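You operate a simulated robot arm through the tools that you are given. There is no shell and no other tool. Be economical: measure what you need, move in short steps, check, and stop when the job is done.

Carry out the task below with a simulated robot arm. There is one attempt and no reset: what you move stays moved.

TASK
Shake the white cup streak-free on SLOW and put it back.
Fine: clamp disc over the cup before the shaker starts, shaker off before it swings back; end with the disc swung clear and the cup in its slot. Set down upright: what you pick out. Where these are worked on the way, their far stop is far enough and under half their travel is too little: clamp disc.

The check looks at the end state, three seconds after you hand in, the way a careful person would. Anything else that was tipped, shoved, dropped, spilled or broken makes it a failure.

THE ROBOT
A 6-joint arm with a two-finger parallel gripper, fixed in place. Base frame: the origin is at the foot of the arm, x ahead of it, y to its left, z up; the work surface is at about z = 800. Readings come in mm, degrees, newtons and seconds.
With the tool pointing down near the work surface it reaches from about 240 to 640 mm from the base axis. Its first joint turns from -66.0 to 66.0 degrees. Payload 2.7 kg.
The tool frame sits at the grasp point between the pads (the TCP): z along the fingers, y along the line on which they close. The tips reach 23 mm beyond it. The gripper opens to 94 mm. The fingers are 38 mm wide and 10 mm thick; the gripper's body (54 by 96 mm) begins 39 mm behind the TCP.
Orientation is that of the tool frame in the base frame, as a unit quaternion [x, y, z, w]. With the fingers straight down and closing along the base's y, the tool's x points along the base's -x, its y along +y and its z along -z.

THE INTERFACE
- The arm moves only by the tool servo_tool. Its argument "steps" is one flat list of numbers, 7 for each row, row after row: the opening in per cent of the stroke, from 0 (shut) to 100 (fully open), then the shift along the tool's x, y, z in mm, then the turn, a rotation vector about the tool's x, y, z in degrees. In form: [fingers, x, y, z, rx, ry, rz, fingers, x, y, z, rx, ry, rz, ...]. A call has 1 to 8 rows; each row is the pose to reach, as a shift and turn from the pose commanded when the call began, along the tool's axes at that moment. A row lasts 0.2 s, in which the tool goes at most 50 mm and 8.6 degrees; a call with a longer step from one row to the next is refused whole, and so is a gripper value outside its range. A pose out of reach is approached as far as the arm can. The call stops where the force on the tool passes 90 N (or 10 N more than at its start, if that is more) or the arm is blocked; 0.2 s more then pass. The fingers move at their own pace (about 45 mm/s each) and stop on an object; they squeeze with about 36 N. The grip force told is the motor's: it shows also when the fingers shut on nothing. Time passes only in rows, and 0.2 s behind the last, so rows that repeat a pose let the fingers close. It gives the time, the measured TCP pose, the force on the tool (base axes), the opening and the grip force at its end, in the units of the frame above (readings bear some noise), with the torque about the TCP (base axes, N m) and any sound that the robot's microphone picked up.
- Cameras (640 x 400 px; columns grow to the right, rows downward): "scene" is fixed at [66.2, -423.4, 1405.3]; the picture's right is [0.86, -0.52, 0.00], its down [-0.28, -0.46, -0.84] and it looks along [0.43, 0.72, -0.54] (base axes); focal length 286 px, centre (320, 200). "wrist" rides on the gripper at [86, 16, -74] in the tool frame; the picture's right is [-0.18, 0.98, 0.00], its down [-0.58, -0.11, -0.81] and it looks along [-0.79, -0.15, 0.59] (tool axes); focal length 243 px, centre (320, 200). There is no depth. A picture from a camera that has moved, and an enlarged one, comes with that camera's place and axes in the base frame and with its lens.
- get_image(camera): a new picture of that camera. It takes no simulated time.
- close_up(camera, box): a new picture of the part [left, top, right, bottom] of that camera's present view, enlarged. It takes no simulated time.
- sign_off(): hands the job in; it is judged then, once.

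Go step by step. Nothing tells you positions but the pictures and the camera data: compare them with the known pose of the tool, close in by small moves and look again before you grip or let go. The budget is 120 turns and 64 pictures, counting those below and the enlarged ones. Unless the task says otherwise, let go and move clear before handing in, and close with one line.

The tools are called after "Call:" as a command line: name --argument value ..., lists and objects as JSON in quotes. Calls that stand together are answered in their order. servo_tool: Moves the arm, as the interface text tells. Its arguments: {"type":"object","properties":{"steps":{"type":"array","items":{"type":"number"}}},"required":["steps"]} The other tools are called the same way: get_image (camera) takes a picture; close_up (camera, box) takes an enlarged picture of a part of a camera's view; sign_off () hands the job in.

At the start:

```text
time_s: 0.0
position: [373.9, 75.1, 1241.4]
tcp_rot: [-0.001, 1.0, 0.0, -0.001]
wrist_force: [-1.0, -0.8, 0.1]
moment: [0.02, -0.04, 0.0]
finger_gap: 94.2
finger_force: 0.1
```

scene: 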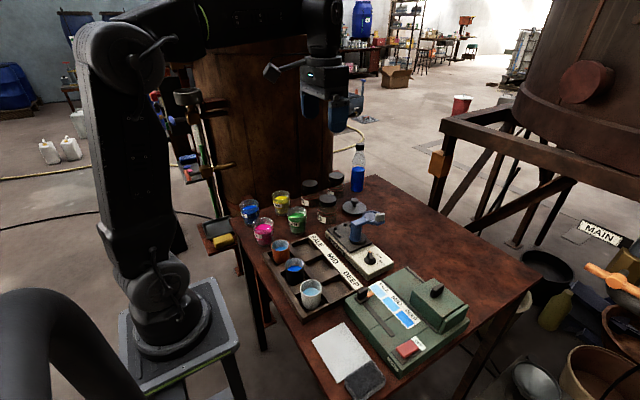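
wrist: 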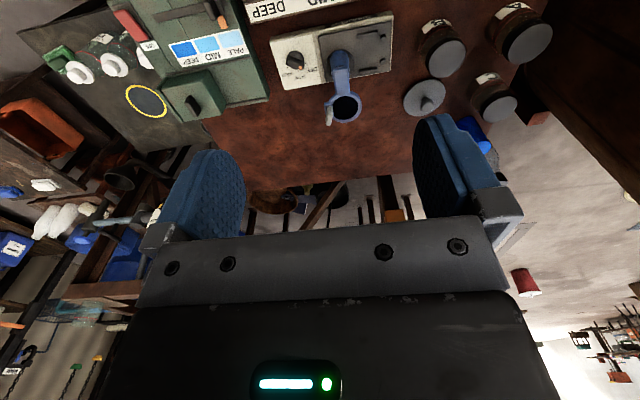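

I see a table with cups in a tray, a shaker/mixer with a blue clamp arm, and a green box with a dial. I'll look closer before anything moves.

Call:
close_up --camera "scene" --box '[230, 170, 410, 282]'

Call:
close_up --camera "scene" --box '[290, 240, 490, 400]'

Call:
close_up --camera "wrist" --box '[40, 0, 560, 220]'

```text
3.56 times, centred on (320, 226) of scene
camera zoom: at [66.2, -423.4, 1405.3], right [0.86, -0.52, 0.0], down [-0.28, -0.46, -0.84], along [0.43, 0.72, -0.54], focal length 1016 px, centre (320, 108)
```

zoom: 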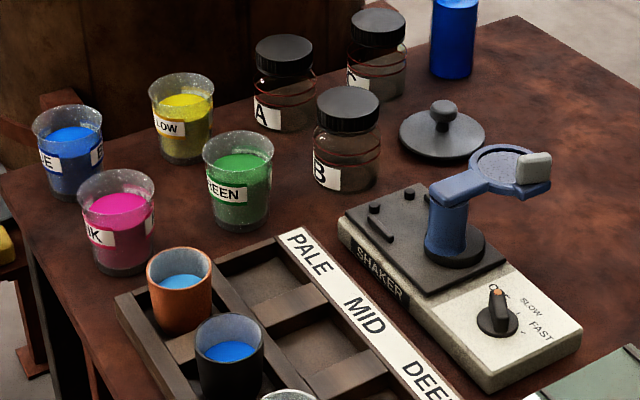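

```text
2.50 times, centred on (390, 320) of scene
camera zoom: at [66.2, -423.4, 1405.3], right [0.86, -0.52, 0.0], down [-0.28, -0.46, -0.84], along [0.43, 0.72, -0.54], focal length 714 px, centre (145, -100)
```

zoom: 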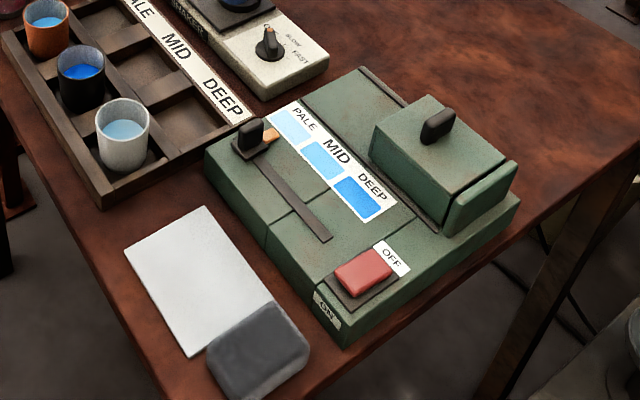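

```text
1.23 times, centred on (300, 110) of wrist
camera zoom: at [287.7, 90.9, 1314.3], right [0.18, 0.98, 0.0], down [0.58, -0.11, 0.81], along [0.79, -0.15, -0.59], focal length 299 px, centre (345, 311)
```

zoom: 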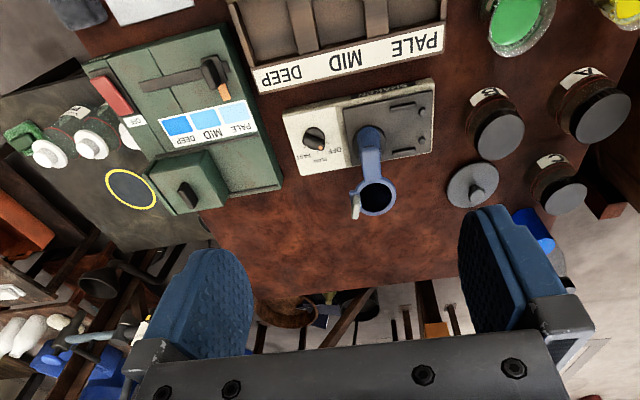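

The white cup is in the DEEP slot near (278,-25). The shaker plate is near (475,105), with its dial near (475,-4), and the blue clamp is swung away. I'll lower for a closer wrist view.

Call:
servo_tool --steps '[100, 0, 0, 45, 0, 0, 0, 100, 0, 0, 90, 0, 0, 0, 100, 0, 0, 135, 0, 0, 0, 100, 0, 0, 180, 0, 0, 0]'

Call:
get_image --camera "wrist"

Call:
close_up --camera "wrist" --box '[170, 0, 490, 200]'

```text
time_s: 1.0
position: [373.9, 75.9, 1060.4]
tcp_rot: [0.001, 1.0, 0.001, 0.001]
wrist_force: [-0.8, 0.0, 0.3]
moment: [0.02, -0.01, -0.01]
finger_gap: 94.0
finger_force: 0.0
```

```text
58 pictures are left
camera wrist: at [288.1, 91.5, 1133.4], right [0.18, 0.98, 0.0], down [0.58, -0.11, 0.81], along [0.79, -0.15, -0.59], focal length 243 px, centre (320, 200)
```

wrist: 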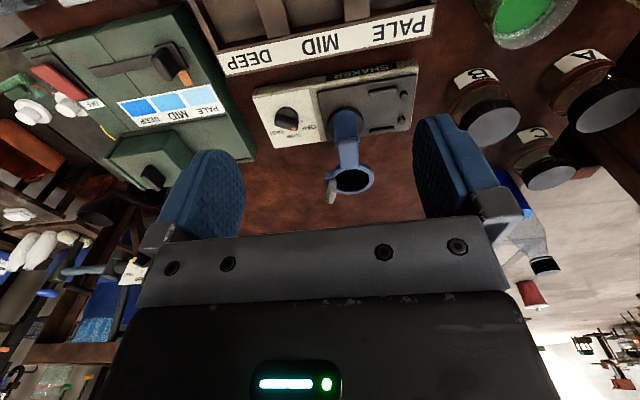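

```text
2.00 times, centred on (330, 100) of wrist
camera zoom: at [288.1, 91.5, 1133.4], right [0.18, 0.98, 0.0], down [0.58, -0.11, 0.81], along [0.79, -0.15, -0.59], focal length 485 px, centre (300, 400)
```

zoom: 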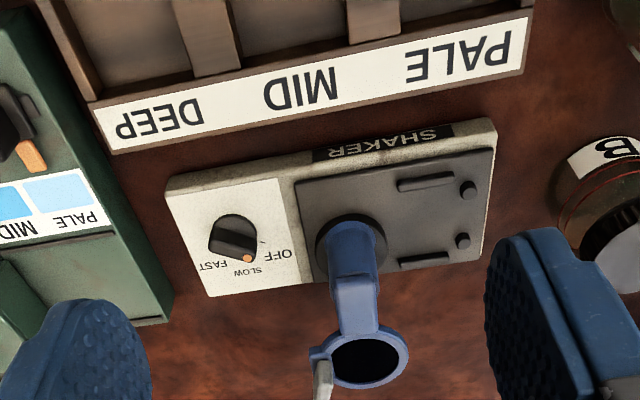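

The nest sits between the ridges and pegs on the plate, at roughly (490,135). Next I'll hover over the white cup to measure it.

Call:
servo_tool --steps '[100, 24, -25, 15, 0, 0, 0, 100, 48, -50, 30, 0, 0, 0, 100, 72, -75, 45, 0, 0, 0, 100, 96, -101, 60, 0, 0, 0, 100, 96, -101, 60, 0, 0, 0]'

Call:
get_image --camera "wrist"

Call:
get_image --camera "scene"

```text
time_s: 2.2
position: [278.2, -26.6, 1000.4]
tcp_rot: [0.0, 1.0, 0.0, 0.0]
wrist_force: [-0.4, 0.2, 1.0]
moment: [0.01, 0.04, 0.01]
finger_gap: 93.9
finger_force: 0.2
```

```text
56 pictures are left
camera wrist: at [191.6, -10.0, 1074.4], right [0.18, 0.98, 0.0], down [0.58, -0.11, 0.81], along [0.79, -0.15, -0.59], focal length 243 px, centre (320, 200)
```

wrist: 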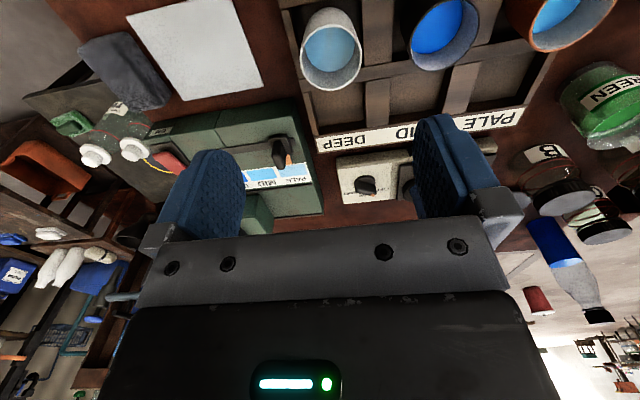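

```text
55 pictures are left
```

scene: 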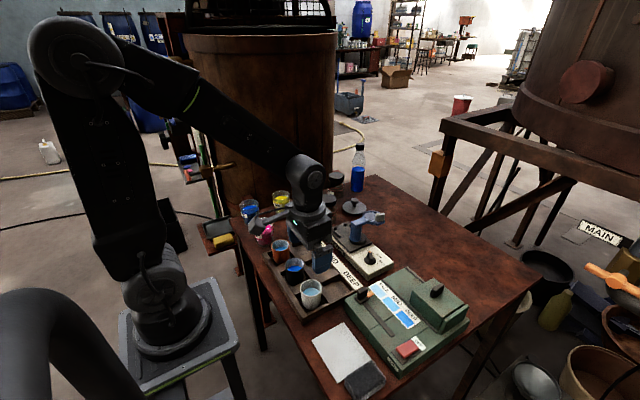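

The cup is in view, so I'll zoom in to measure it.

Call:
close_up --camera "wrist" --box '[270, 0, 494, 140]'

Call:
close_up --camera "scene" --box '[260, 230, 372, 330]'

```text
2.86 times, centred on (382, 70) of wrist
camera zoom: at [191.6, -10.0, 1074.4], right [0.18, 0.98, 0.0], down [0.58, -0.11, 0.81], along [0.79, -0.15, -0.59], focal length 693 px, centre (143, 571)
```

zoom: 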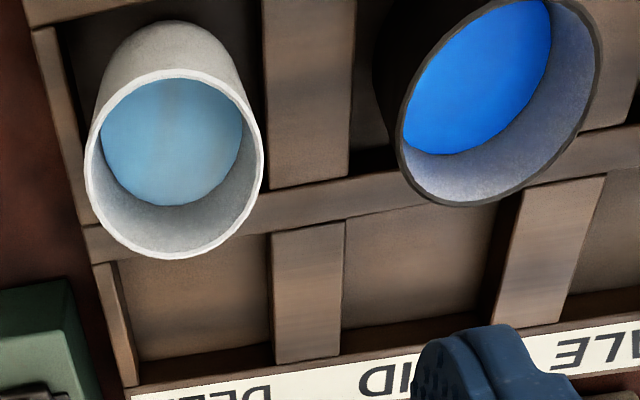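

```text
4.00 times, centred on (316, 280) of scene
camera zoom: at [66.1, -423.5, 1405.3], right [0.86, -0.52, 0.0], down [-0.28, -0.46, -0.84], along [0.43, 0.72, -0.54], focal length 1142 px, centre (336, -120)
```

zoom: 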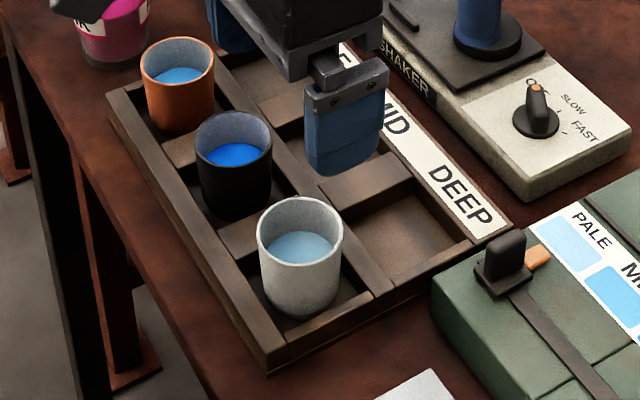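

The rim centre triangulates to (282,-18), z≈864, about 51 mm wide, with the neighbouring cup 87 mm away. I'll narrow the fingers, centre above the cup, stop just over the rim and check.

Call:
servo_tool --steps '[77, -3.8, 8.5, 30, 0, 0, 0, 77, -3.8, 8.5, 60, 0, 0, 0, 77, -3.8, 8.5, 95, 0, 0, 0, 77, -3.8, 8.5, 95, 0, 0, 0]'

Call:
close_up --camera "scene" --box '[240, 210, 380, 330]'

Call:
get_image --camera "wrist"

```text
time_s: 3.2
position: [281.2, -16.9, 905.3]
tcp_rot: [0.0, 1.0, 0.0, 0.0]
wrist_force: [-0.2, 1.0, 0.1]
moment: [0.01, -0.04, 0.01]
finger_gap: 72.3
finger_force: 0.0
```

```text
3.33 times, centred on (310, 270) of scene
camera zoom: at [66.2, -423.4, 1405.3], right [0.86, -0.52, 0.0], down [-0.28, -0.46, -0.84], along [0.43, 0.72, -0.54], focal length 952 px, centre (353, -33)
```

zoom: 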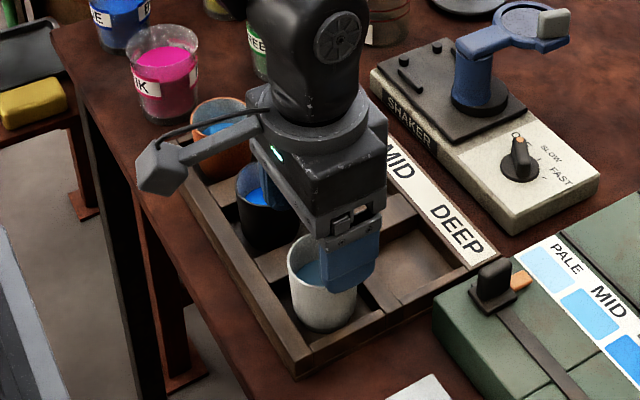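

```text
51 pictures are left
camera wrist: at [195.3, -1.5, 979.4], right [0.18, 0.98, 0.0], down [0.58, -0.11, 0.81], along [0.79, -0.15, -0.59], focal length 243 px, centre (320, 200)
```

wrist: 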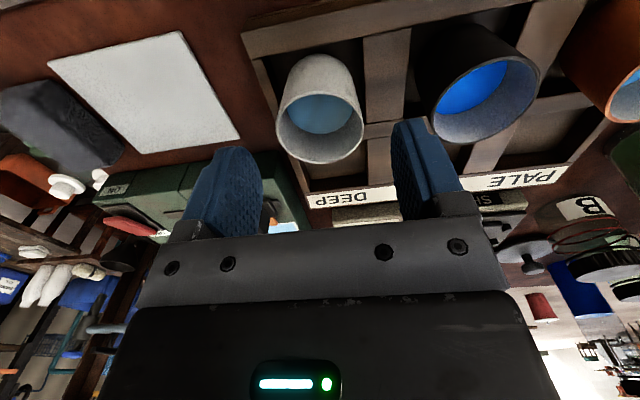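

It's well centred. I'll descend around the cup and close.

Call:
servo_tool --steps '[77, 0, -0.5, 20, 0, 0, 0, 77, 0, -0.5, 40, 0, 0, 0, 77, 0, -0.5, 56, 0, 0, 0, 77, 0, -0.5, 56, 0, 0, 0]'

Call:
close_up --camera "scene" --box '[240, 210, 380, 330]'

```text
time_s: 4.2
position: [282.4, -17.7, 849.1]
tcp_rot: [0.001, 1.0, -0.001, 0.0]
wrist_force: [0.8, -0.2, 0.3]
moment: [-0.02, 0.05, -0.02]
finger_gap: 72.6
finger_force: 0.0
```

```text
3.33 times, centred on (310, 270) of scene
camera zoom: at [66.2, -423.4, 1405.3], right [0.86, -0.52, 0.0], down [-0.28, -0.46, -0.84], along [0.43, 0.72, -0.54], focal length 952 px, centre (353, -33)
```

zoom: 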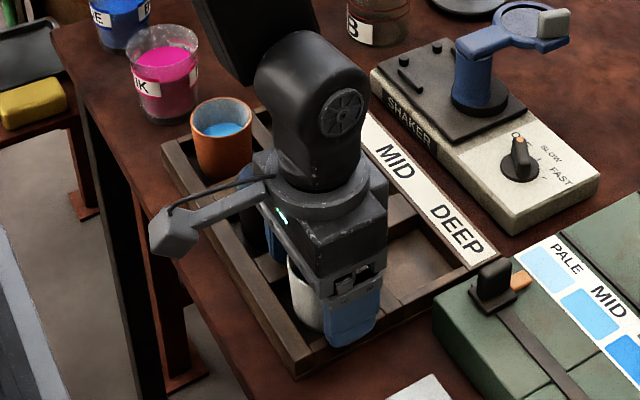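

Clear of the tray walls; closing now.

Call:
servo_tool --steps '[30, 0, 0, 0, 0, 0, 0, 30, 0, 0, 0, 0, 0, 0, 30, 0, 0, 0, 0, 0, 0]'

```text
time_s: 5.0
position: [282.1, -17.9, 849.3]
tcp_rot: [0.001, 1.0, 0.0, -0.001]
wrist_force: [-1.0, -0.1, 0.0]
moment: [0.01, 0.0, 0.02]
finger_gap: 51.0
finger_force: 36.5
```

Gripped at 51 mm. Lifting gently straight up.

Call:
servo_tool --steps '[30, 0, 0, -10, 0, 0, 0, 30, 0, 0, -25, 0, 0, 0, 30, 0, 0, -43, 0, 0, 0, 30, 0, 0, -61, 0, 0, 0, 30, 0, 0, -79, 0, 0, 0, 30, 0, 0, -97, 0, 0, 0, 30, 0, 0, -110, 0, 0, 0, 30, 0, 0, -115, 0, 0, 0]'

Call:
get_image --camera "scene"

```text
time_s: 6.8
position: [282.1, -17.9, 965.6]
tcp_rot: [0.0, 1.0, 0.0, 0.0]
wrist_force: [-0.7, 0.0, -0.2]
moment: [0.0, 0.0, 0.0]
finger_gap: 51.0
finger_force: 36.4
```

```text
49 pictures are left
```

scene: 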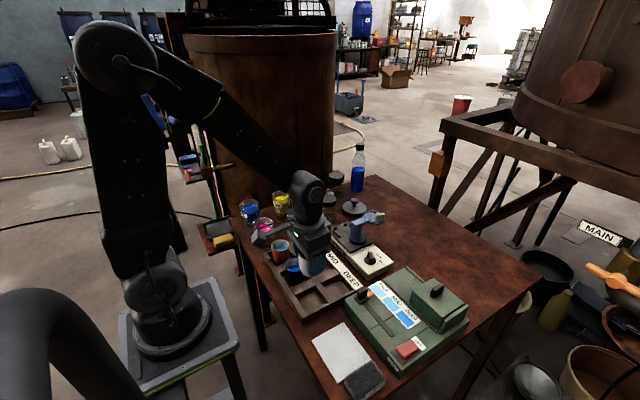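

The cup is held. I'll carry it towards the shaker and stop short to refine the nest position.

Call:
servo_tool --steps '[30, -8, 6, 0, 0, 0, 0, 30, -30, 24, 0, 0, 0, 0, 30, -56, 45, 0, 0, 0, 0, 30, -82, 66, 0, 0, 0, 0, 30, -108, 87, 0, 0, 0, 0, 30, -130, 105, 0, 0, 0, 0, 30, -142, 114, 0, 0, 0, 0, 30, -148, 118, 0, 0, 0, 0]'

Call:
get_image --camera "wrist"

Call:
close_up --camera "scene" --box '[290, 170, 430, 282]'

```text
time_s: 8.6
position: [430.0, 99.1, 965.2]
tcp_rot: [0.0, 1.0, 0.0, 0.0]
wrist_force: [-0.6, -1.0, -0.5]
moment: [0.0, -0.06, 0.01]
finger_gap: 50.8
finger_force: 35.5
```

```text
48 pictures are left
camera wrist: at [343.8, 116.1, 1038.4], right [0.18, 0.98, 0.0], down [0.58, -0.11, 0.81], along [0.79, -0.15, -0.59], focal length 243 px, centre (320, 200)
```

wrist: 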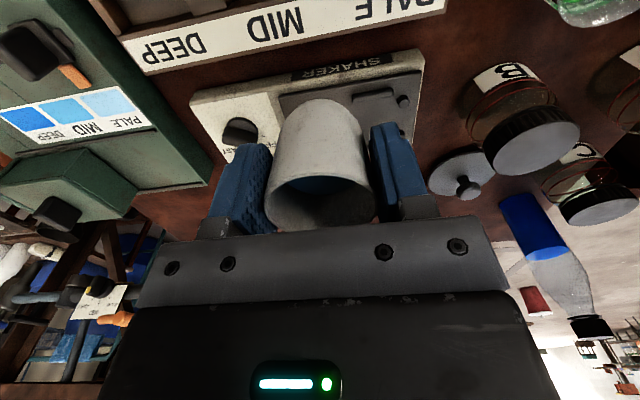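

```text
3.57 times, centred on (360, 226) of scene
camera zoom: at [66.2, -423.4, 1405.3], right [0.86, -0.52, 0.0], down [-0.28, -0.46, -0.84], along [0.43, 0.72, -0.54], focal length 1020 px, centre (177, 107)
```

zoom: 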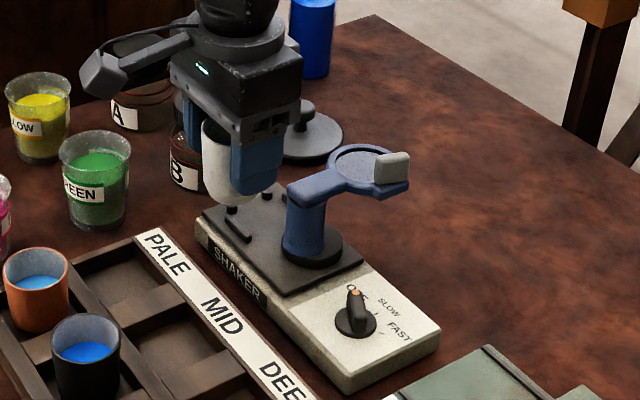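

The dial points at OFF. I put the nest centre at about (503,139), the post at (504,88) and the disc at (554,90,900). I'll move over the nest while turning the gripper 65° so it keeps clear of the disc and post.

Call:
servo_tool --steps '[30, -5, 3, 0, 0, 0, 8, 30, -16, 9, 0, 0, 0, 16, 30, -28, 15, 0, 0, 0, 24, 30, -40, 22, 0, 0, 0, 32, 30, -52, 29, 0, 0, 0, 40, 30, -62, 35, 0, 0, 0, 48, 30, -69, 38, 0, 0, 0, 56, 30, -73, 40, 0, 0, 0, 64]'

Call:
get_image --camera "wrist"

Call:
close_up --camera "scene" --box '[290, 150, 430, 262]'

```text
time_s: 10.4
position: [501.9, 139.4, 964.8]
tcp_rot: [0.532, 0.847, 0.0, 0.0]
wrist_force: [-0.2, 0.8, -0.7]
moment: [-0.01, -0.01, -0.02]
finger_gap: 50.9
finger_force: 36.0
```

```text
46 pictures are left
camera wrist: at [480.0, 224.4, 1038.3], right [0.96, 0.26, 0.0], down [0.16, -0.57, 0.81], along [0.21, -0.78, -0.59], focal length 243 px, centre (320, 200)
```

wrist: 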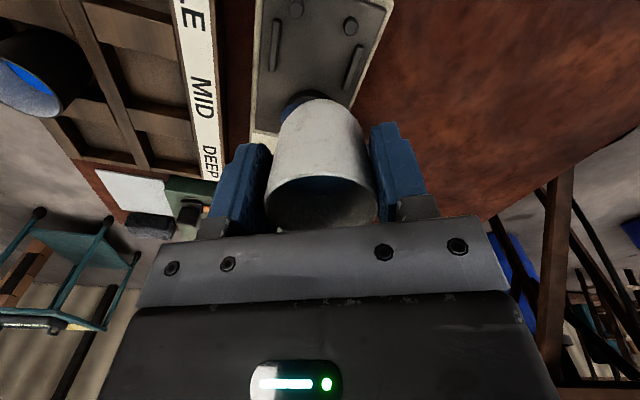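

```text
3.57 times, centred on (360, 206) of scene
camera zoom: at [66.2, -423.4, 1405.3], right [0.86, -0.52, 0.0], down [-0.28, -0.46, -0.84], along [0.43, 0.72, -0.54], focal length 1020 px, centre (177, 179)
```

zoom: 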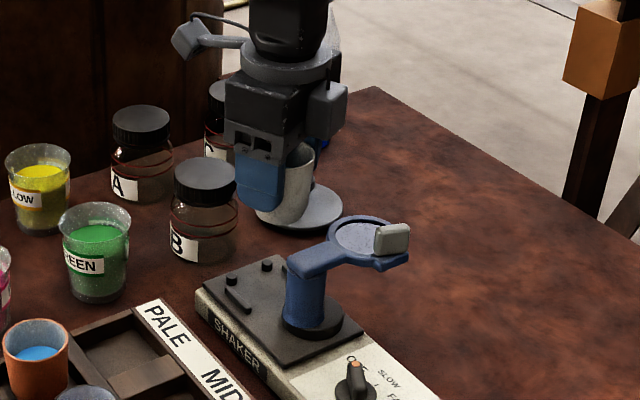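

The wrist view shows the nest well, so I'll zoom for an accurate centre.

Call:
close_up --camera "wrist" --box '[220, 0, 420, 125]'

```text
3.20 times, centred on (320, 62) of wrist
camera zoom: at [480.0, 224.4, 1038.3], right [0.96, 0.26, 0.0], down [0.16, -0.57, 0.81], along [0.21, -0.78, -0.59], focal length 776 px, centre (320, 640)
```

zoom: 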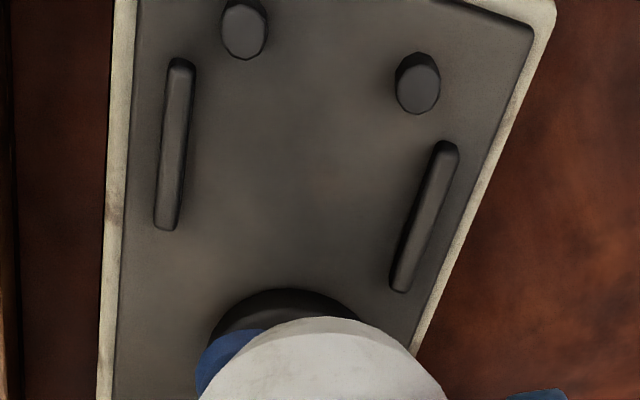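

The nest centre is (499,139.5). Descending to just above the plate.

Call:
servo_tool --steps '[30, 1.3, -2.6, 10, 0, 0, 0, 30, 1.3, -2.6, 30, 0, 0, 0, 30, 1.3, -2.6, 50, 0, 0, 0, 30, 1.3, -2.6, 70, 0, 0, 0, 30, 1.3, -2.6, 82, 0, 0, 0, 30, 1.3, -2.6, 88, 0, 0, 0]'

Call:
close_up --camera "wrist" --box '[200, 0, 440, 250]'

Call:
close_up --camera "scene" --box '[310, 170, 410, 250]'

```text
time_s: 11.8
position: [500.2, 140.8, 878.4]
tcp_rot: [0.53, 0.848, 0.001, 0.002]
wrist_force: [-5.2, 1.1, 17.8]
moment: [-0.05, 0.25, -0.02]
finger_gap: 50.9
finger_force: 36.3
```

```text
1.60 times, centred on (320, 125) of wrist
camera zoom: at [477.4, 224.7, 952.8], right [0.96, 0.27, 0.0], down [0.15, -0.57, 0.81], along [0.22, -0.78, -0.59], focal length 388 px, centre (320, 320)
```

zoom: 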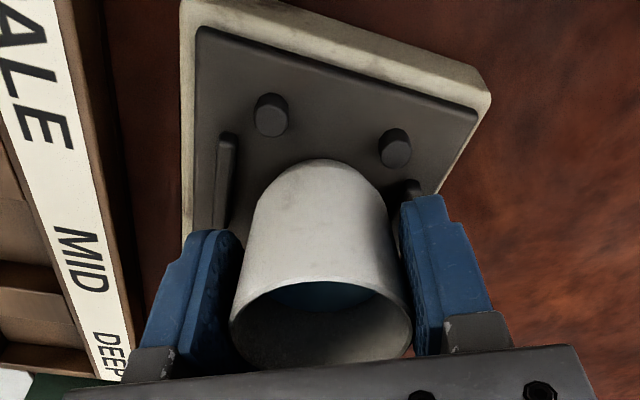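

```text
5.00 times, centred on (360, 210) of scene
camera zoom: at [65.7, -423.5, 1405.3], right [0.86, -0.52, 0.0], down [-0.28, -0.46, -0.84], along [0.43, 0.72, -0.54], focal length 1428 px, centre (120, 150)
```

zoom: 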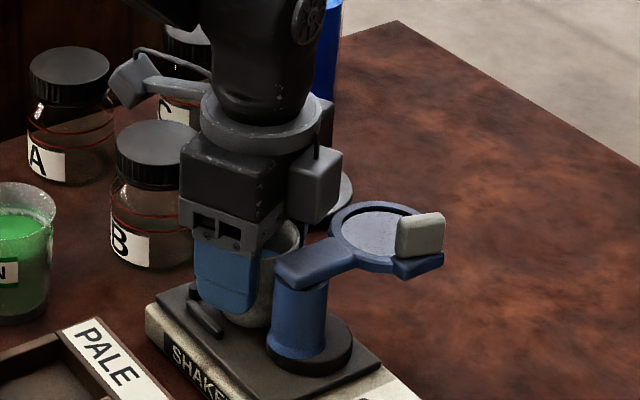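

Contact force is central (18 N), so the cup is sitting flat on the plate between the ridges. I'll relieve the pressure and open.

Call:
servo_tool --steps '[30, 0, 0, -1, 0, 0, 0, 40, 0, 0, -1, 0, 0, 0, 55, 0, 0, -1, 0, 0, 0, 72, 0, 0, -1, 0, 0, 0, 72, 0, 0, -1, 0, 0, 0]'

Call:
close_up --camera "wrist" --box '[200, 0, 440, 250]'

```text
time_s: 13.0
position: [499.6, 140.6, 878.8]
tcp_rot: [0.53, 0.848, 0.0, 0.0]
wrist_force: [0.3, -0.8, 0.6]
moment: [0.04, -0.02, 0.0]
finger_gap: 67.6
finger_force: 0.0
```

```text
1.60 times, centred on (320, 125) of wrist
camera zoom: at [476.9, 224.5, 951.4], right [0.96, 0.27, 0.0], down [0.16, -0.57, 0.81], along [0.21, -0.78, -0.59], focal length 388 px, centre (320, 320)
```

zoom: 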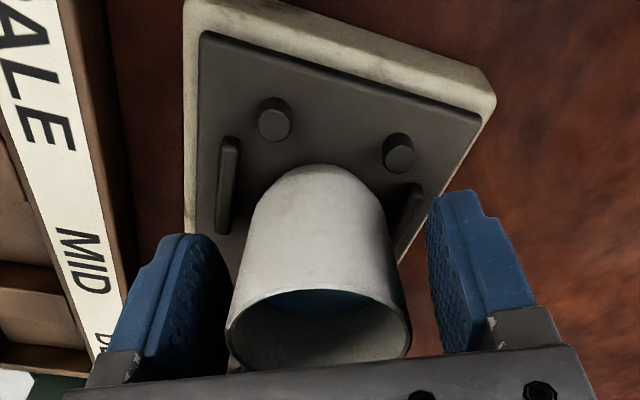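

The cup is released and upright. Rising clear, then I'll look at the clamp.

Call:
servo_tool --steps '[72, 0, 0, -20, 0, 0, 0, 72, 0, 0, -50, 0, 0, 0, 72, 0, 0, -90, 0, 0, 0, 72, 0, 0, -130, 0, 0, 0, 72, 0, 0, -150, 0, 0, 0]'

Call:
close_up --camera "wrist" --box '[200, 0, 440, 150]'

Call:
close_up --camera "scene" --box '[310, 170, 410, 250]'

```text
time_s: 14.2
position: [498.9, 139.5, 1028.3]
tcp_rot: [0.53, 0.848, 0.0, 0.0]
wrist_force: [0.6, 0.0, -0.4]
moment: [0.02, -0.02, 0.01]
finger_gap: 67.5
finger_force: 0.1
```

```text
2.67 times, centred on (320, 75) of wrist
camera zoom: at [477.2, 224.1, 1101.7], right [0.96, 0.27, 0.0], down [0.16, -0.57, 0.81], along [0.21, -0.78, -0.59], focal length 647 px, centre (320, 533)
```

zoom: 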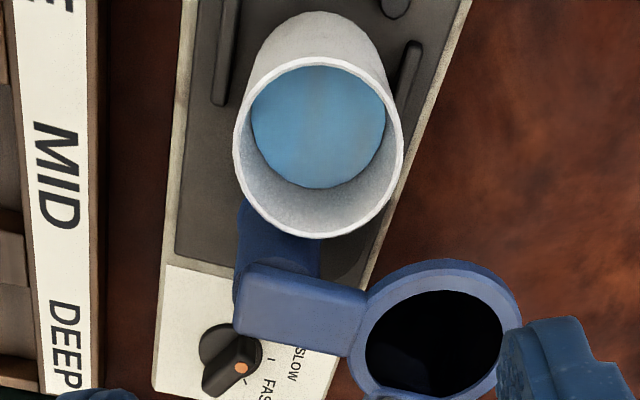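

```text
5.00 times, centred on (360, 210) of scene
camera zoom: at [66.1, -423.4, 1405.3], right [0.86, -0.52, 0.0], down [-0.28, -0.46, -0.84], along [0.43, 0.72, -0.54], focal length 1428 px, centre (120, 150)
```

zoom: 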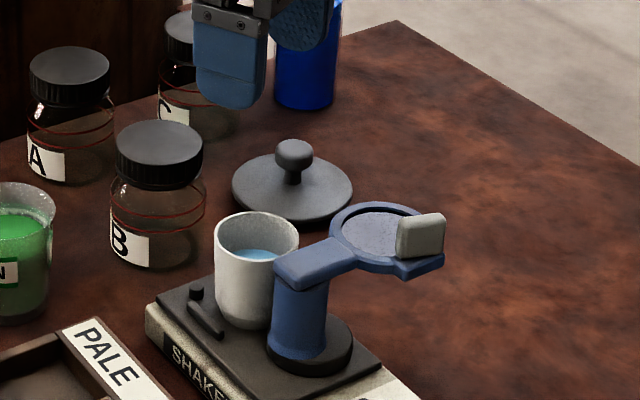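

The cup sits well in the nest. The grey tab on the clamp disc stands at about (568,70), z 893–922, on the disc's -y side, so I can push it towards +y around the post. I'll move to the -y side with fingers shut and check.

Call:
servo_tool --steps '[0, -15, 2, 3, 0, 0, -8, 0, -30, 4, 7, 0, 0, -16, 0, -45, 7, 10, 0, 0, -24, 0, -60, 9, 14, 0, 0, -32, 0, -75, 12, 17, 0, 0, -40, 0, -90, 14, 21, 0, 0, -48, 0, -105, 16, 24, 0, 0, -56, 0, -120, 18.8, 28, 0, 0, -64]'

Call:
get_image --camera "wrist"

Call:
close_up --camera "scene" --box '[320, 150, 445, 250]'

```text
time_s: 16.0
position: [569.4, 40.0, 999.2]
tcp_rot: [0.0, 1.0, -0.001, 0.0]
wrist_force: [-0.4, -0.7, 0.4]
moment: [0.01, -0.02, 0.0]
finger_gap: 0.0
finger_force: 36.4
```

```text
38 pictures are left
camera wrist: at [483.8, 55.1, 1073.2], right [0.18, 0.98, 0.0], down [0.58, -0.11, 0.81], along [0.79, -0.15, -0.59], focal length 243 px, centre (320, 200)
```

wrist: 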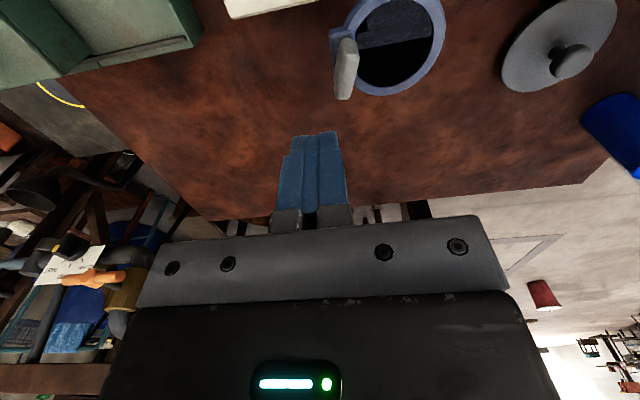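

```text
4.00 times, centred on (382, 200) of scene
camera zoom: at [66.2, -423.4, 1405.3], right [0.86, -0.52, 0.0], down [-0.28, -0.46, -0.84], along [0.43, 0.72, -0.54], focal length 1142 px, centre (70, 200)
```

zoom: 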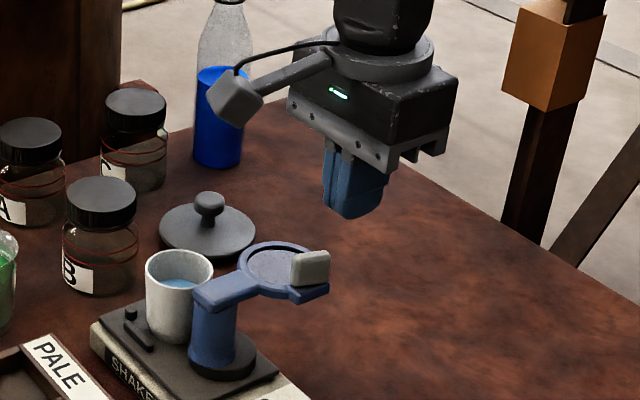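

The tab is at about (557,57), z≈907–932, r≈65 from the post at (499,87). I'll go behind it with the finger face turned to the tangent, with the tips at about z 912.

Call:
servo_tool --steps '[0, 6, -1, 0, 0, 0, 8, 0, 12, -2, 0, 0, 0, 16, 0, 18, -3, 0, 0, 0, 24, 0, 24, -4, 0, 0, 0, 32, 0, 27.7, -4, 0, 0, 0, 38, 0, 27.7, -4, 25, 0, 0, 38, 0, 27.7, -4, 50, 0, 0, 38, 0, 27.7, -4, 63, 0, 0, 38]'

Call:
get_image --camera "wrist"

Call:
close_up --camera "scene" --box '[320, 150, 445, 250]'

```text
time_s: 17.8
position: [540.3, 36.3, 935.2]
tcp_rot: [0.325, 0.946, 0.0, 0.0]
wrist_force: [-0.7, 0.0, -0.6]
moment: [-0.02, -0.03, -0.02]
finger_gap: 0.1
finger_force: 36.4
```

```text
36 pictures are left
camera wrist: at [484.2, 101.9, 1009.7], right [0.75, 0.66, 0.0], down [0.39, -0.44, 0.81], along [0.53, -0.61, -0.59], focal length 243 px, centre (320, 200)
```

wrist: 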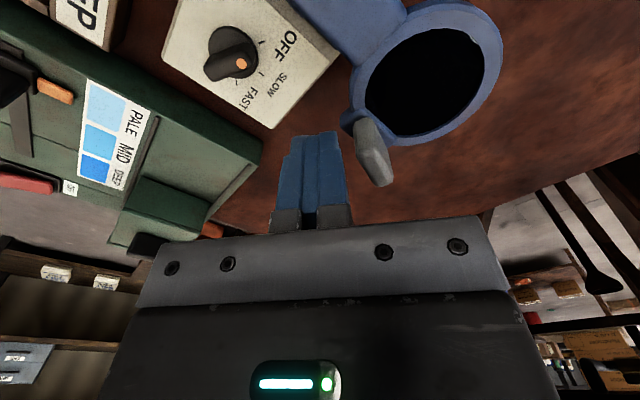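

```text
4.00 times, centred on (382, 200) of scene
camera zoom: at [66.2, -423.4, 1405.3], right [0.86, -0.52, 0.0], down [-0.28, -0.46, -0.84], along [0.43, 0.72, -0.54], focal length 1142 px, centre (70, 200)
```

zoom: 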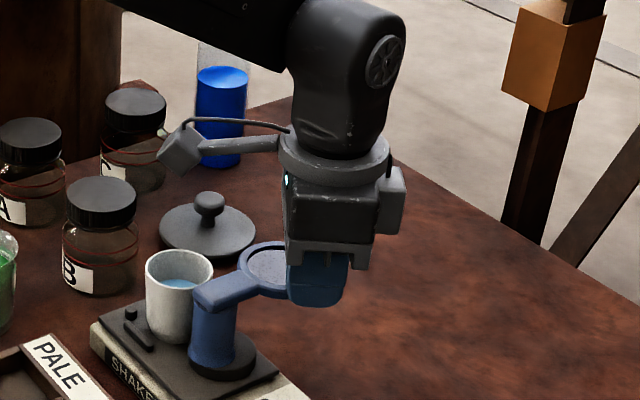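

The fingers are positioned just behind the tab. I'll sweep the first part of the arc, turning with it.

Call:
servo_tool --steps '[0, -1.4, 9.0, 0, 0, 0, -8, 0, -1.6, 18.1, 0, 0, 0, -16, 0, -0.4, 27.2, 0, 0, 0, -24, 0, 2.0, 36.0, 0, 0, 0, -32]'

Call:
get_image --camera "wrist"

Call:
close_up --camera "scene" --box '[320, 150, 445, 250]'

```text
time_s: 18.8
position: [562.8, 65.6, 936.9]
tcp_rot: [0.05, 0.999, 0.0, 0.0]
wrist_force: [0.3, -1.1, 0.5]
moment: [-0.06, -0.01, 0.04]
finger_gap: 0.0
finger_force: 35.5
```

```text
34 pictures are left
camera wrist: at [478.3, 90.4, 1010.5], right [0.28, 0.96, 0.0], down [0.57, -0.17, 0.81], along [0.77, -0.23, -0.59], focal length 243 px, centre (320, 200)
```

wrist: 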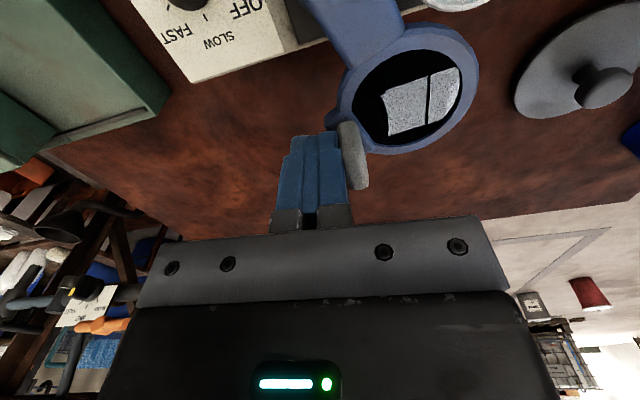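

```text
4.00 times, centred on (382, 200) of scene
camera zoom: at [66.2, -423.5, 1405.3], right [0.86, -0.52, 0.0], down [-0.28, -0.46, -0.84], along [0.43, 0.72, -0.54], focal length 1142 px, centre (70, 200)
```

zoom: 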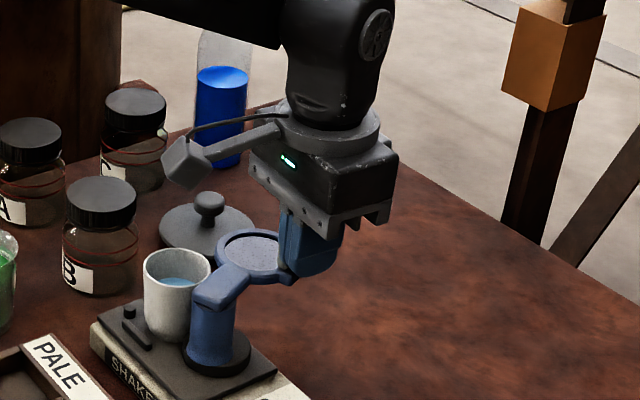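

The clamp is turning smoothly. Continuing the arc in part.

Call:
servo_tool --steps '[0, -1.4, 9.2, 0, 0, 0, -8, 0, -1.6, 18.6, 0, 0, 0, -16, 0, -0.4, 27.9, 0, 0, 0, -24, 0, 2.0, 37.0, 0, 0, 0, -32]'

Call:
close_up --camera "wrist" --box '[240, 0, 560, 200]'

Call:
close_up --camera "scene" --box '[320, 150, 445, 250]'

```text
time_s: 19.8
position: [565.3, 102.9, 936.8]
tcp_rot: [-0.226, 0.974, 0.0, 0.0]
wrist_force: [-0.4, -0.6, -0.7]
moment: [-0.03, 0.02, 0.01]
finger_gap: 0.1
finger_force: 36.0
```

```text
2.00 times, centred on (400, 100) of wrist
camera zoom: at [479.9, 79.5, 1010.5], right [-0.27, 0.96, 0.0], down [0.57, 0.16, 0.81], along [0.78, 0.22, -0.59], focal length 485 px, centre (160, 400)
```

zoom: 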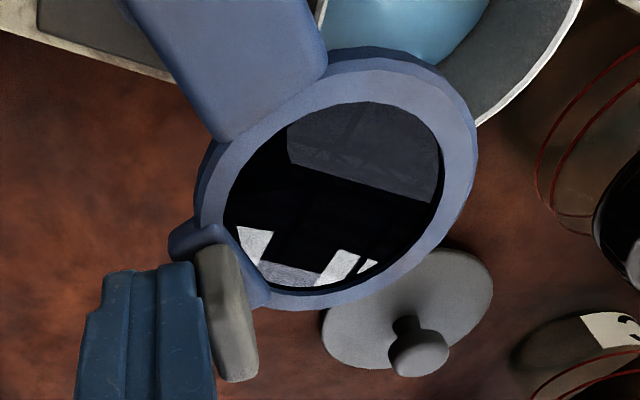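

```text
4.00 times, centred on (382, 200) of scene
camera zoom: at [66.1, -423.5, 1405.3], right [0.86, -0.52, 0.0], down [-0.28, -0.46, -0.84], along [0.43, 0.72, -0.54], focal length 1142 px, centre (70, 200)
```

zoom: 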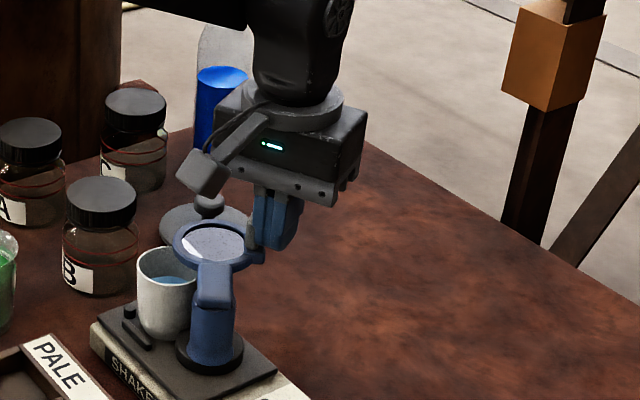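

The cup and collar look slightly shifted compared with earlier, so I'll zoom in before pushing on.

Call:
close_up --camera "scene" --box '[340, 195, 400, 250]'

Call:
get_image --camera "wrist"

```text
7.27 times, centred on (370, 222) of scene
camera zoom: at [66.1, -423.5, 1405.3], right [0.86, -0.52, 0.0], down [-0.28, -0.46, -0.84], along [0.43, 0.72, -0.54], focal length 2077 px, centre (-44, 36)
```

zoom: 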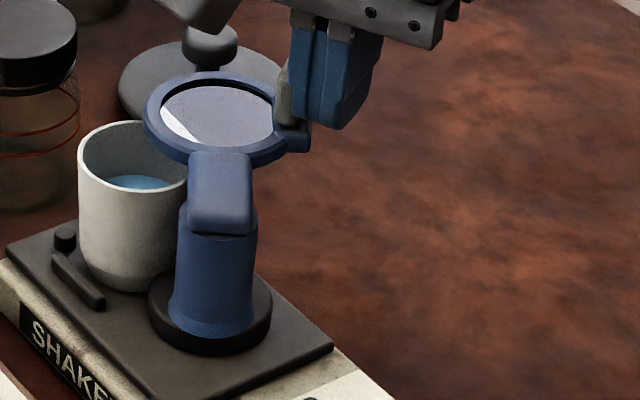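

```text
29 pictures are left
camera wrist: at [479.9, 79.5, 1010.5], right [-0.27, 0.96, 0.0], down [0.57, 0.16, 0.81], along [0.78, 0.22, -0.59], focal length 243 px, centre (320, 200)
```

wrist: 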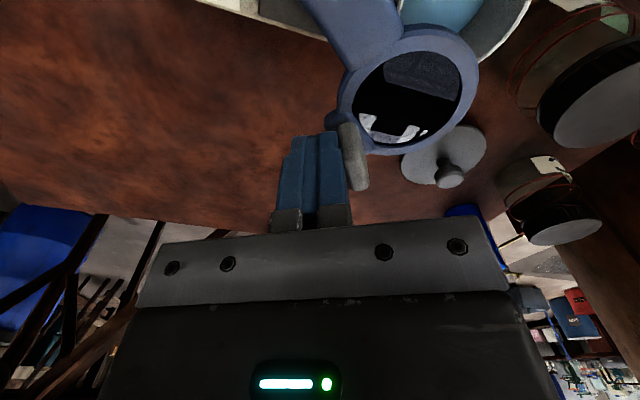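

The cup seems to have settled a few mm towards the pegs, still upright, and the disc passes above its rim. Continuing the arc.

Call:
servo_tool --steps '[0, -1.4, 9.2, 0, 0, 0, -8, 0, -1.6, 18.6, 0, 0, 0, -16, 0, -0.4, 27.9, 0, 0, 0, -24]'

Call:
close_up --camera "scene" --box '[330, 180, 410, 250]'

```text
time_s: 20.6
position: [551.6, 127.4, 937.2]
tcp_rot: [-0.424, 0.906, 0.0, 0.0]
wrist_force: [1.5, -0.3, 0.7]
moment: [-0.02, 0.02, 0.03]
finger_gap: 0.0
finger_force: 35.9
```

```text
5.71 times, centred on (370, 215) of scene
camera zoom: at [66.1, -423.5, 1405.3], right [0.86, -0.52, 0.0], down [-0.28, -0.46, -0.84], along [0.43, 0.72, -0.54], focal length 1632 px, centre (34, 114)
```

zoom: 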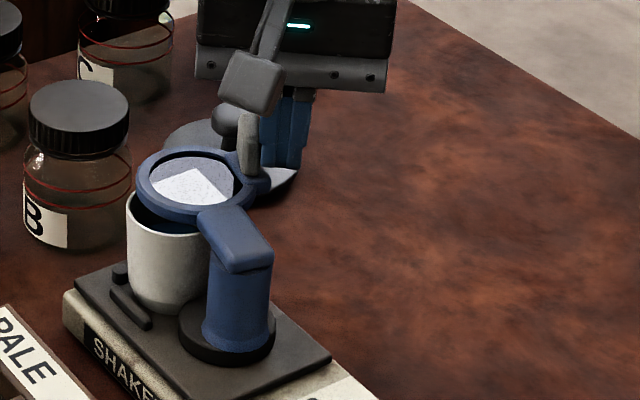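

The disc is now nearly over the cup, which is still upright. I'll finish to the stop.

Call:
servo_tool --steps '[0, -1.4, 7, 0, 0, 0, -6, 0, -1.6, 14, 0, 0, 0, -12, 0, -1.2, 21, 0, 0, 0, -18]'

Call:
close_up --camera "scene" --box '[330, 180, 410, 250]'

Call:
get_image --camera "wrist"

```text
time_s: 21.4
position: [540.9, 142.2, 938.0]
tcp_rot: [-0.56, 0.828, -0.003, 0.005]
wrist_force: [34.3, -0.8, -12.4]
moment: [0.09, -0.5, 0.21]
finger_gap: 0.0
finger_force: 36.0
```

```text
5.71 times, centred on (370, 215) of scene
camera zoom: at [67.3, -423.4, 1405.2], right [0.86, -0.52, 0.0], down [-0.28, -0.46, -0.84], along [0.43, 0.72, -0.54], focal length 1632 px, centre (34, 114)
```

zoom: 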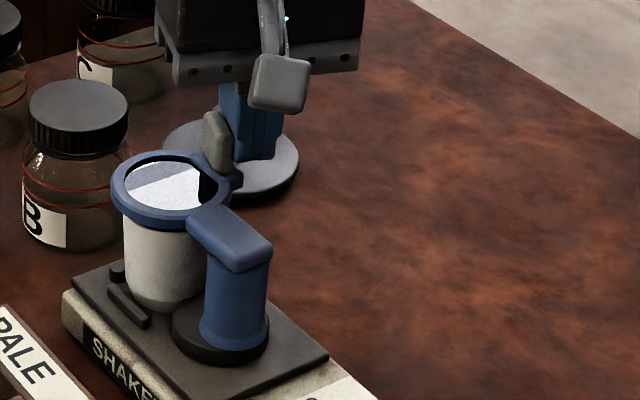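

```text
26 pictures are left
camera wrist: at [493.0, 67.1, 1010.4], right [-0.84, 0.54, -0.01], down [0.31, 0.5, 0.81], along [0.44, 0.68, -0.59], focal length 243 px, centre (320, 200)
```

wrist: 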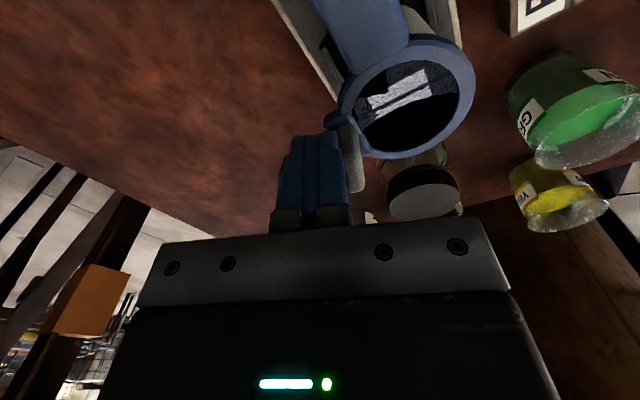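

The stop is reached (34 N) and the disc sits squarely over the upright cup. Now I'll back off, rise, and go over to the dial.

Call:
servo_tool --steps '[0, 0, -4, 0, 0, 0, 0, 0, 0, -18, 0, 0, 0, 0, 0, 0, -24, -30, 0, 0, 0, 0, 0, -24, -60, 0, 0, 0]'

```text
time_s: 22.4
position: [558.7, 134.0, 996.9]
tcp_rot: [-0.559, 0.829, 0.001, -0.002]
wrist_force: [0.2, 0.4, -0.7]
moment: [-0.02, 0.02, -0.03]
finger_gap: 0.3
finger_force: 36.0
```

Call:
servo_tool --steps '[43, 30, 4, 0, 0, 0, 4, 43, 65, 8, 0, 0, 0, 8, 43, 100, 12, 12, 0, 0, 12, 43, 130, 16, 25, 0, 0, 16, 43, 144.3, 18.2, 47, 0, 0, 18, 43, 144.3, 18.2, 47, 0, 0, 18]'

Call:
get_image --camera "wrist"

Call:
close_up --camera "scene" --box '[320, 190, 420, 280]'

```text
time_s: 23.8
position: [487.8, 8.1, 950.3]
tcp_rot: [-0.422, 0.907, 0.0, 0.0]
wrist_force: [0.3, 1.1, 0.6]
moment: [0.0, 0.01, 0.03]
finger_gap: 40.5
finger_force: 0.1
```

```text
25 pictures are left
camera wrist: at [420.8, -49.4, 1023.3], right [-0.63, 0.77, 0.0], down [0.46, 0.38, 0.81], along [0.62, 0.51, -0.59], focal length 243 px, centre (320, 200)
```

wrist: 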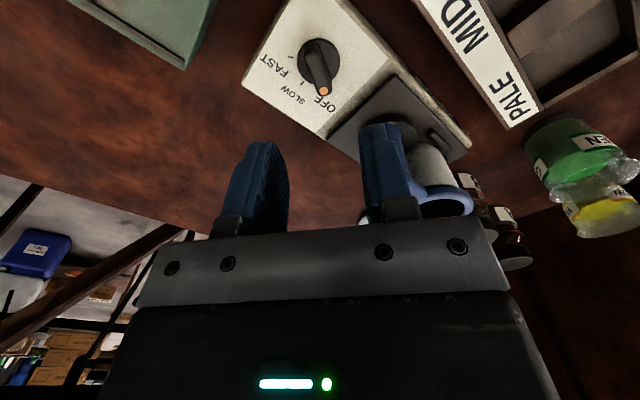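

```text
4.44 times, centred on (370, 235) of scene
camera zoom: at [66.1, -423.5, 1405.3], right [0.86, -0.52, 0.0], down [-0.28, -0.46, -0.84], along [0.43, 0.72, -0.54], focal length 1269 px, centre (98, 44)
```

zoom: 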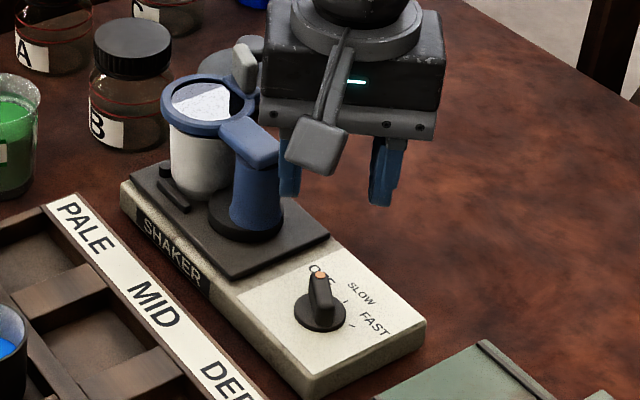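

Call:
close_up --camera "wrist" --box '[240, 10, 400, 110]'

```text
4.00 times, centred on (320, 60) of wrist
camera zoom: at [420.8, -49.4, 1023.3], right [-0.63, 0.77, 0.0], down [0.46, 0.38, 0.81], along [0.62, 0.51, -0.59], focal length 970 px, centre (320, 760)
```

zoom: 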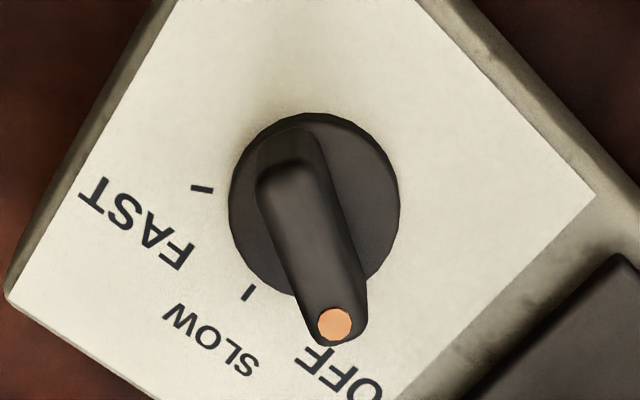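

The knob is centred at (488,3.5) with its bar at 57° (OFF). SLOW is at about 2.5° and FAST at about -53°. I'll align the fingers across the bar, descend and grip.

Call:
servo_tool --steps '[43, 3.5, -3, 20, 0, 0, -7, 43, 3.5, -3, 45, 0, 0, -7, 43, 3.5, -3, 70, 0, 0, -7, 43, 3.5, -3, 85, 0, 0, -7, 43, 3.5, -3, 91, 0, 0, -7, 43, 3.5, -3, 91, 0, 0, -7]'

Call:
close_up --camera "wrist" --box '[200, 0, 440, 200]'

```text
time_s: 25.2
position: [488.6, 1.6, 859.1]
tcp_rot: [-0.477, 0.879, 0.0, 0.0]
wrist_force: [0.0, -0.4, 0.6]
moment: [-0.01, -0.01, -0.01]
finger_gap: 40.6
finger_force: 0.0
```

```text
2.00 times, centred on (320, 100) of wrist
camera zoom: at [428.1, -61.8, 932.1], right [-0.72, 0.69, 0.0], down [0.41, 0.43, 0.81], along [0.56, 0.58, -0.59], focal length 485 px, centre (320, 400)
```

zoom: 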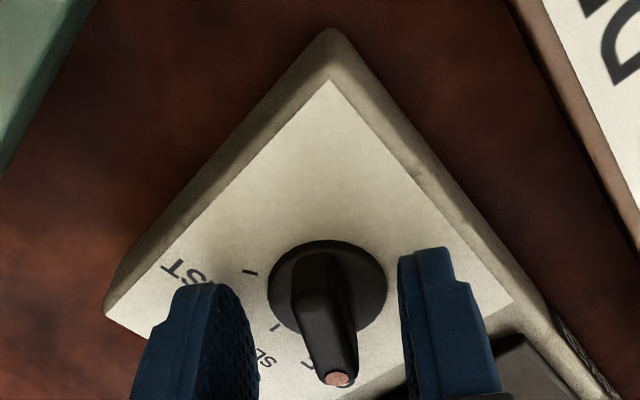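

The bar is neatly between the fingers. Closing on it.

Call:
servo_tool --steps '[20, 0, 0, 0, 0, 0, 0, 5, 0, 0, 0, 0, 0, 0, 5, 0, 0, 0, 0, 0, 0]'

```text
time_s: 26.0
position: [486.7, 3.7, 858.3]
tcp_rot: [-0.477, 0.879, 0.0, -0.002]
wrist_force: [-10.1, 8.1, 2.7]
moment: [-0.01, 0.12, 0.07]
finger_gap: 11.7
finger_force: 45.3
```

It's gripped (12 mm bar). I'll relieve the side load and turn clockwise 54.5° to SLOW.

Call:
servo_tool --steps '[5, 0, 2.6, 0, 0, 0, 8, 5, 0, 2.6, 0, 0, 0, 16, 5, 0, 2.6, 0, 0, 0, 24, 5, 0, 2.6, 0, 0, 0, 32, 5, 0, 2.6, 0, 0, 0, 40, 5, 0, 2.6, 0, 0, 0, 48, 5, 0, 2.6, 0, 0, 0, 54.5]'

Call:
close_up --camera "scene" --box '[320, 190, 420, 280]'

Call:
close_up --camera "wrist" --box '[200, 0, 440, 200]'

```text
time_s: 27.6
position: [486.0, 6.0, 858.8]
tcp_rot: [-0.022, 1.0, 0.001, 0.0]
wrist_force: [-0.4, 28.1, -13.0]
moment: [0.42, -1.32, 0.08]
finger_gap: 12.0
finger_force: 45.3
```

```text
4.44 times, centred on (370, 235) of scene
camera zoom: at [66.3, -422.8, 1405.5], right [0.86, -0.52, 0.0], down [-0.28, -0.46, -0.84], along [0.43, 0.72, -0.54], focal length 1269 px, centre (98, 44)
```

zoom: 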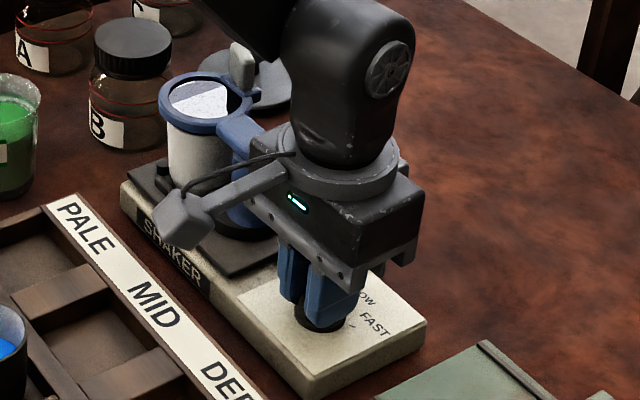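

```text
2.00 times, centred on (320, 100) of wrist
camera zoom: at [399.1, 17.7, 932.1], right [0.14, 0.99, 0.0], down [0.59, -0.09, 0.81], along [0.8, -0.11, -0.59], focal length 485 px, centre (320, 400)
```

zoom: 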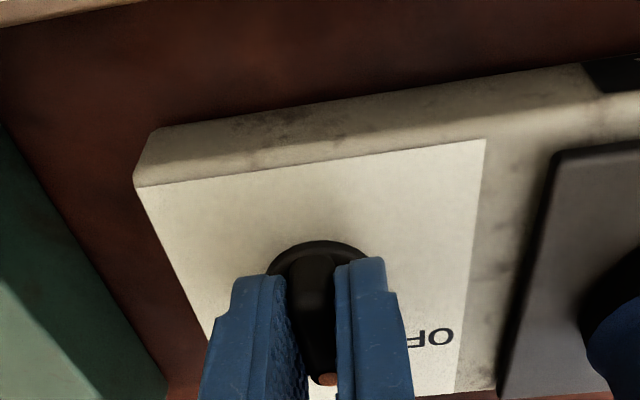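

The knob seems to have reached SLOW, though no sound was reported and there's some side load. I'll relieve that and listen.

Call:
servo_tool --steps '[5, 0, 3, 0, 0, 0, 0, 5, 0, 3, 0, 0, 0, 0]'

```text
time_s: 28.2
position: [487.1, 6.5, 858.7]
tcp_rot: [-0.021, 1.0, -0.001, -0.001]
wrist_force: [2.6, 9.6, -20.0]
moment: [0.23, -1.21, 0.01]
finger_gap: 11.7
finger_force: 45.0
```

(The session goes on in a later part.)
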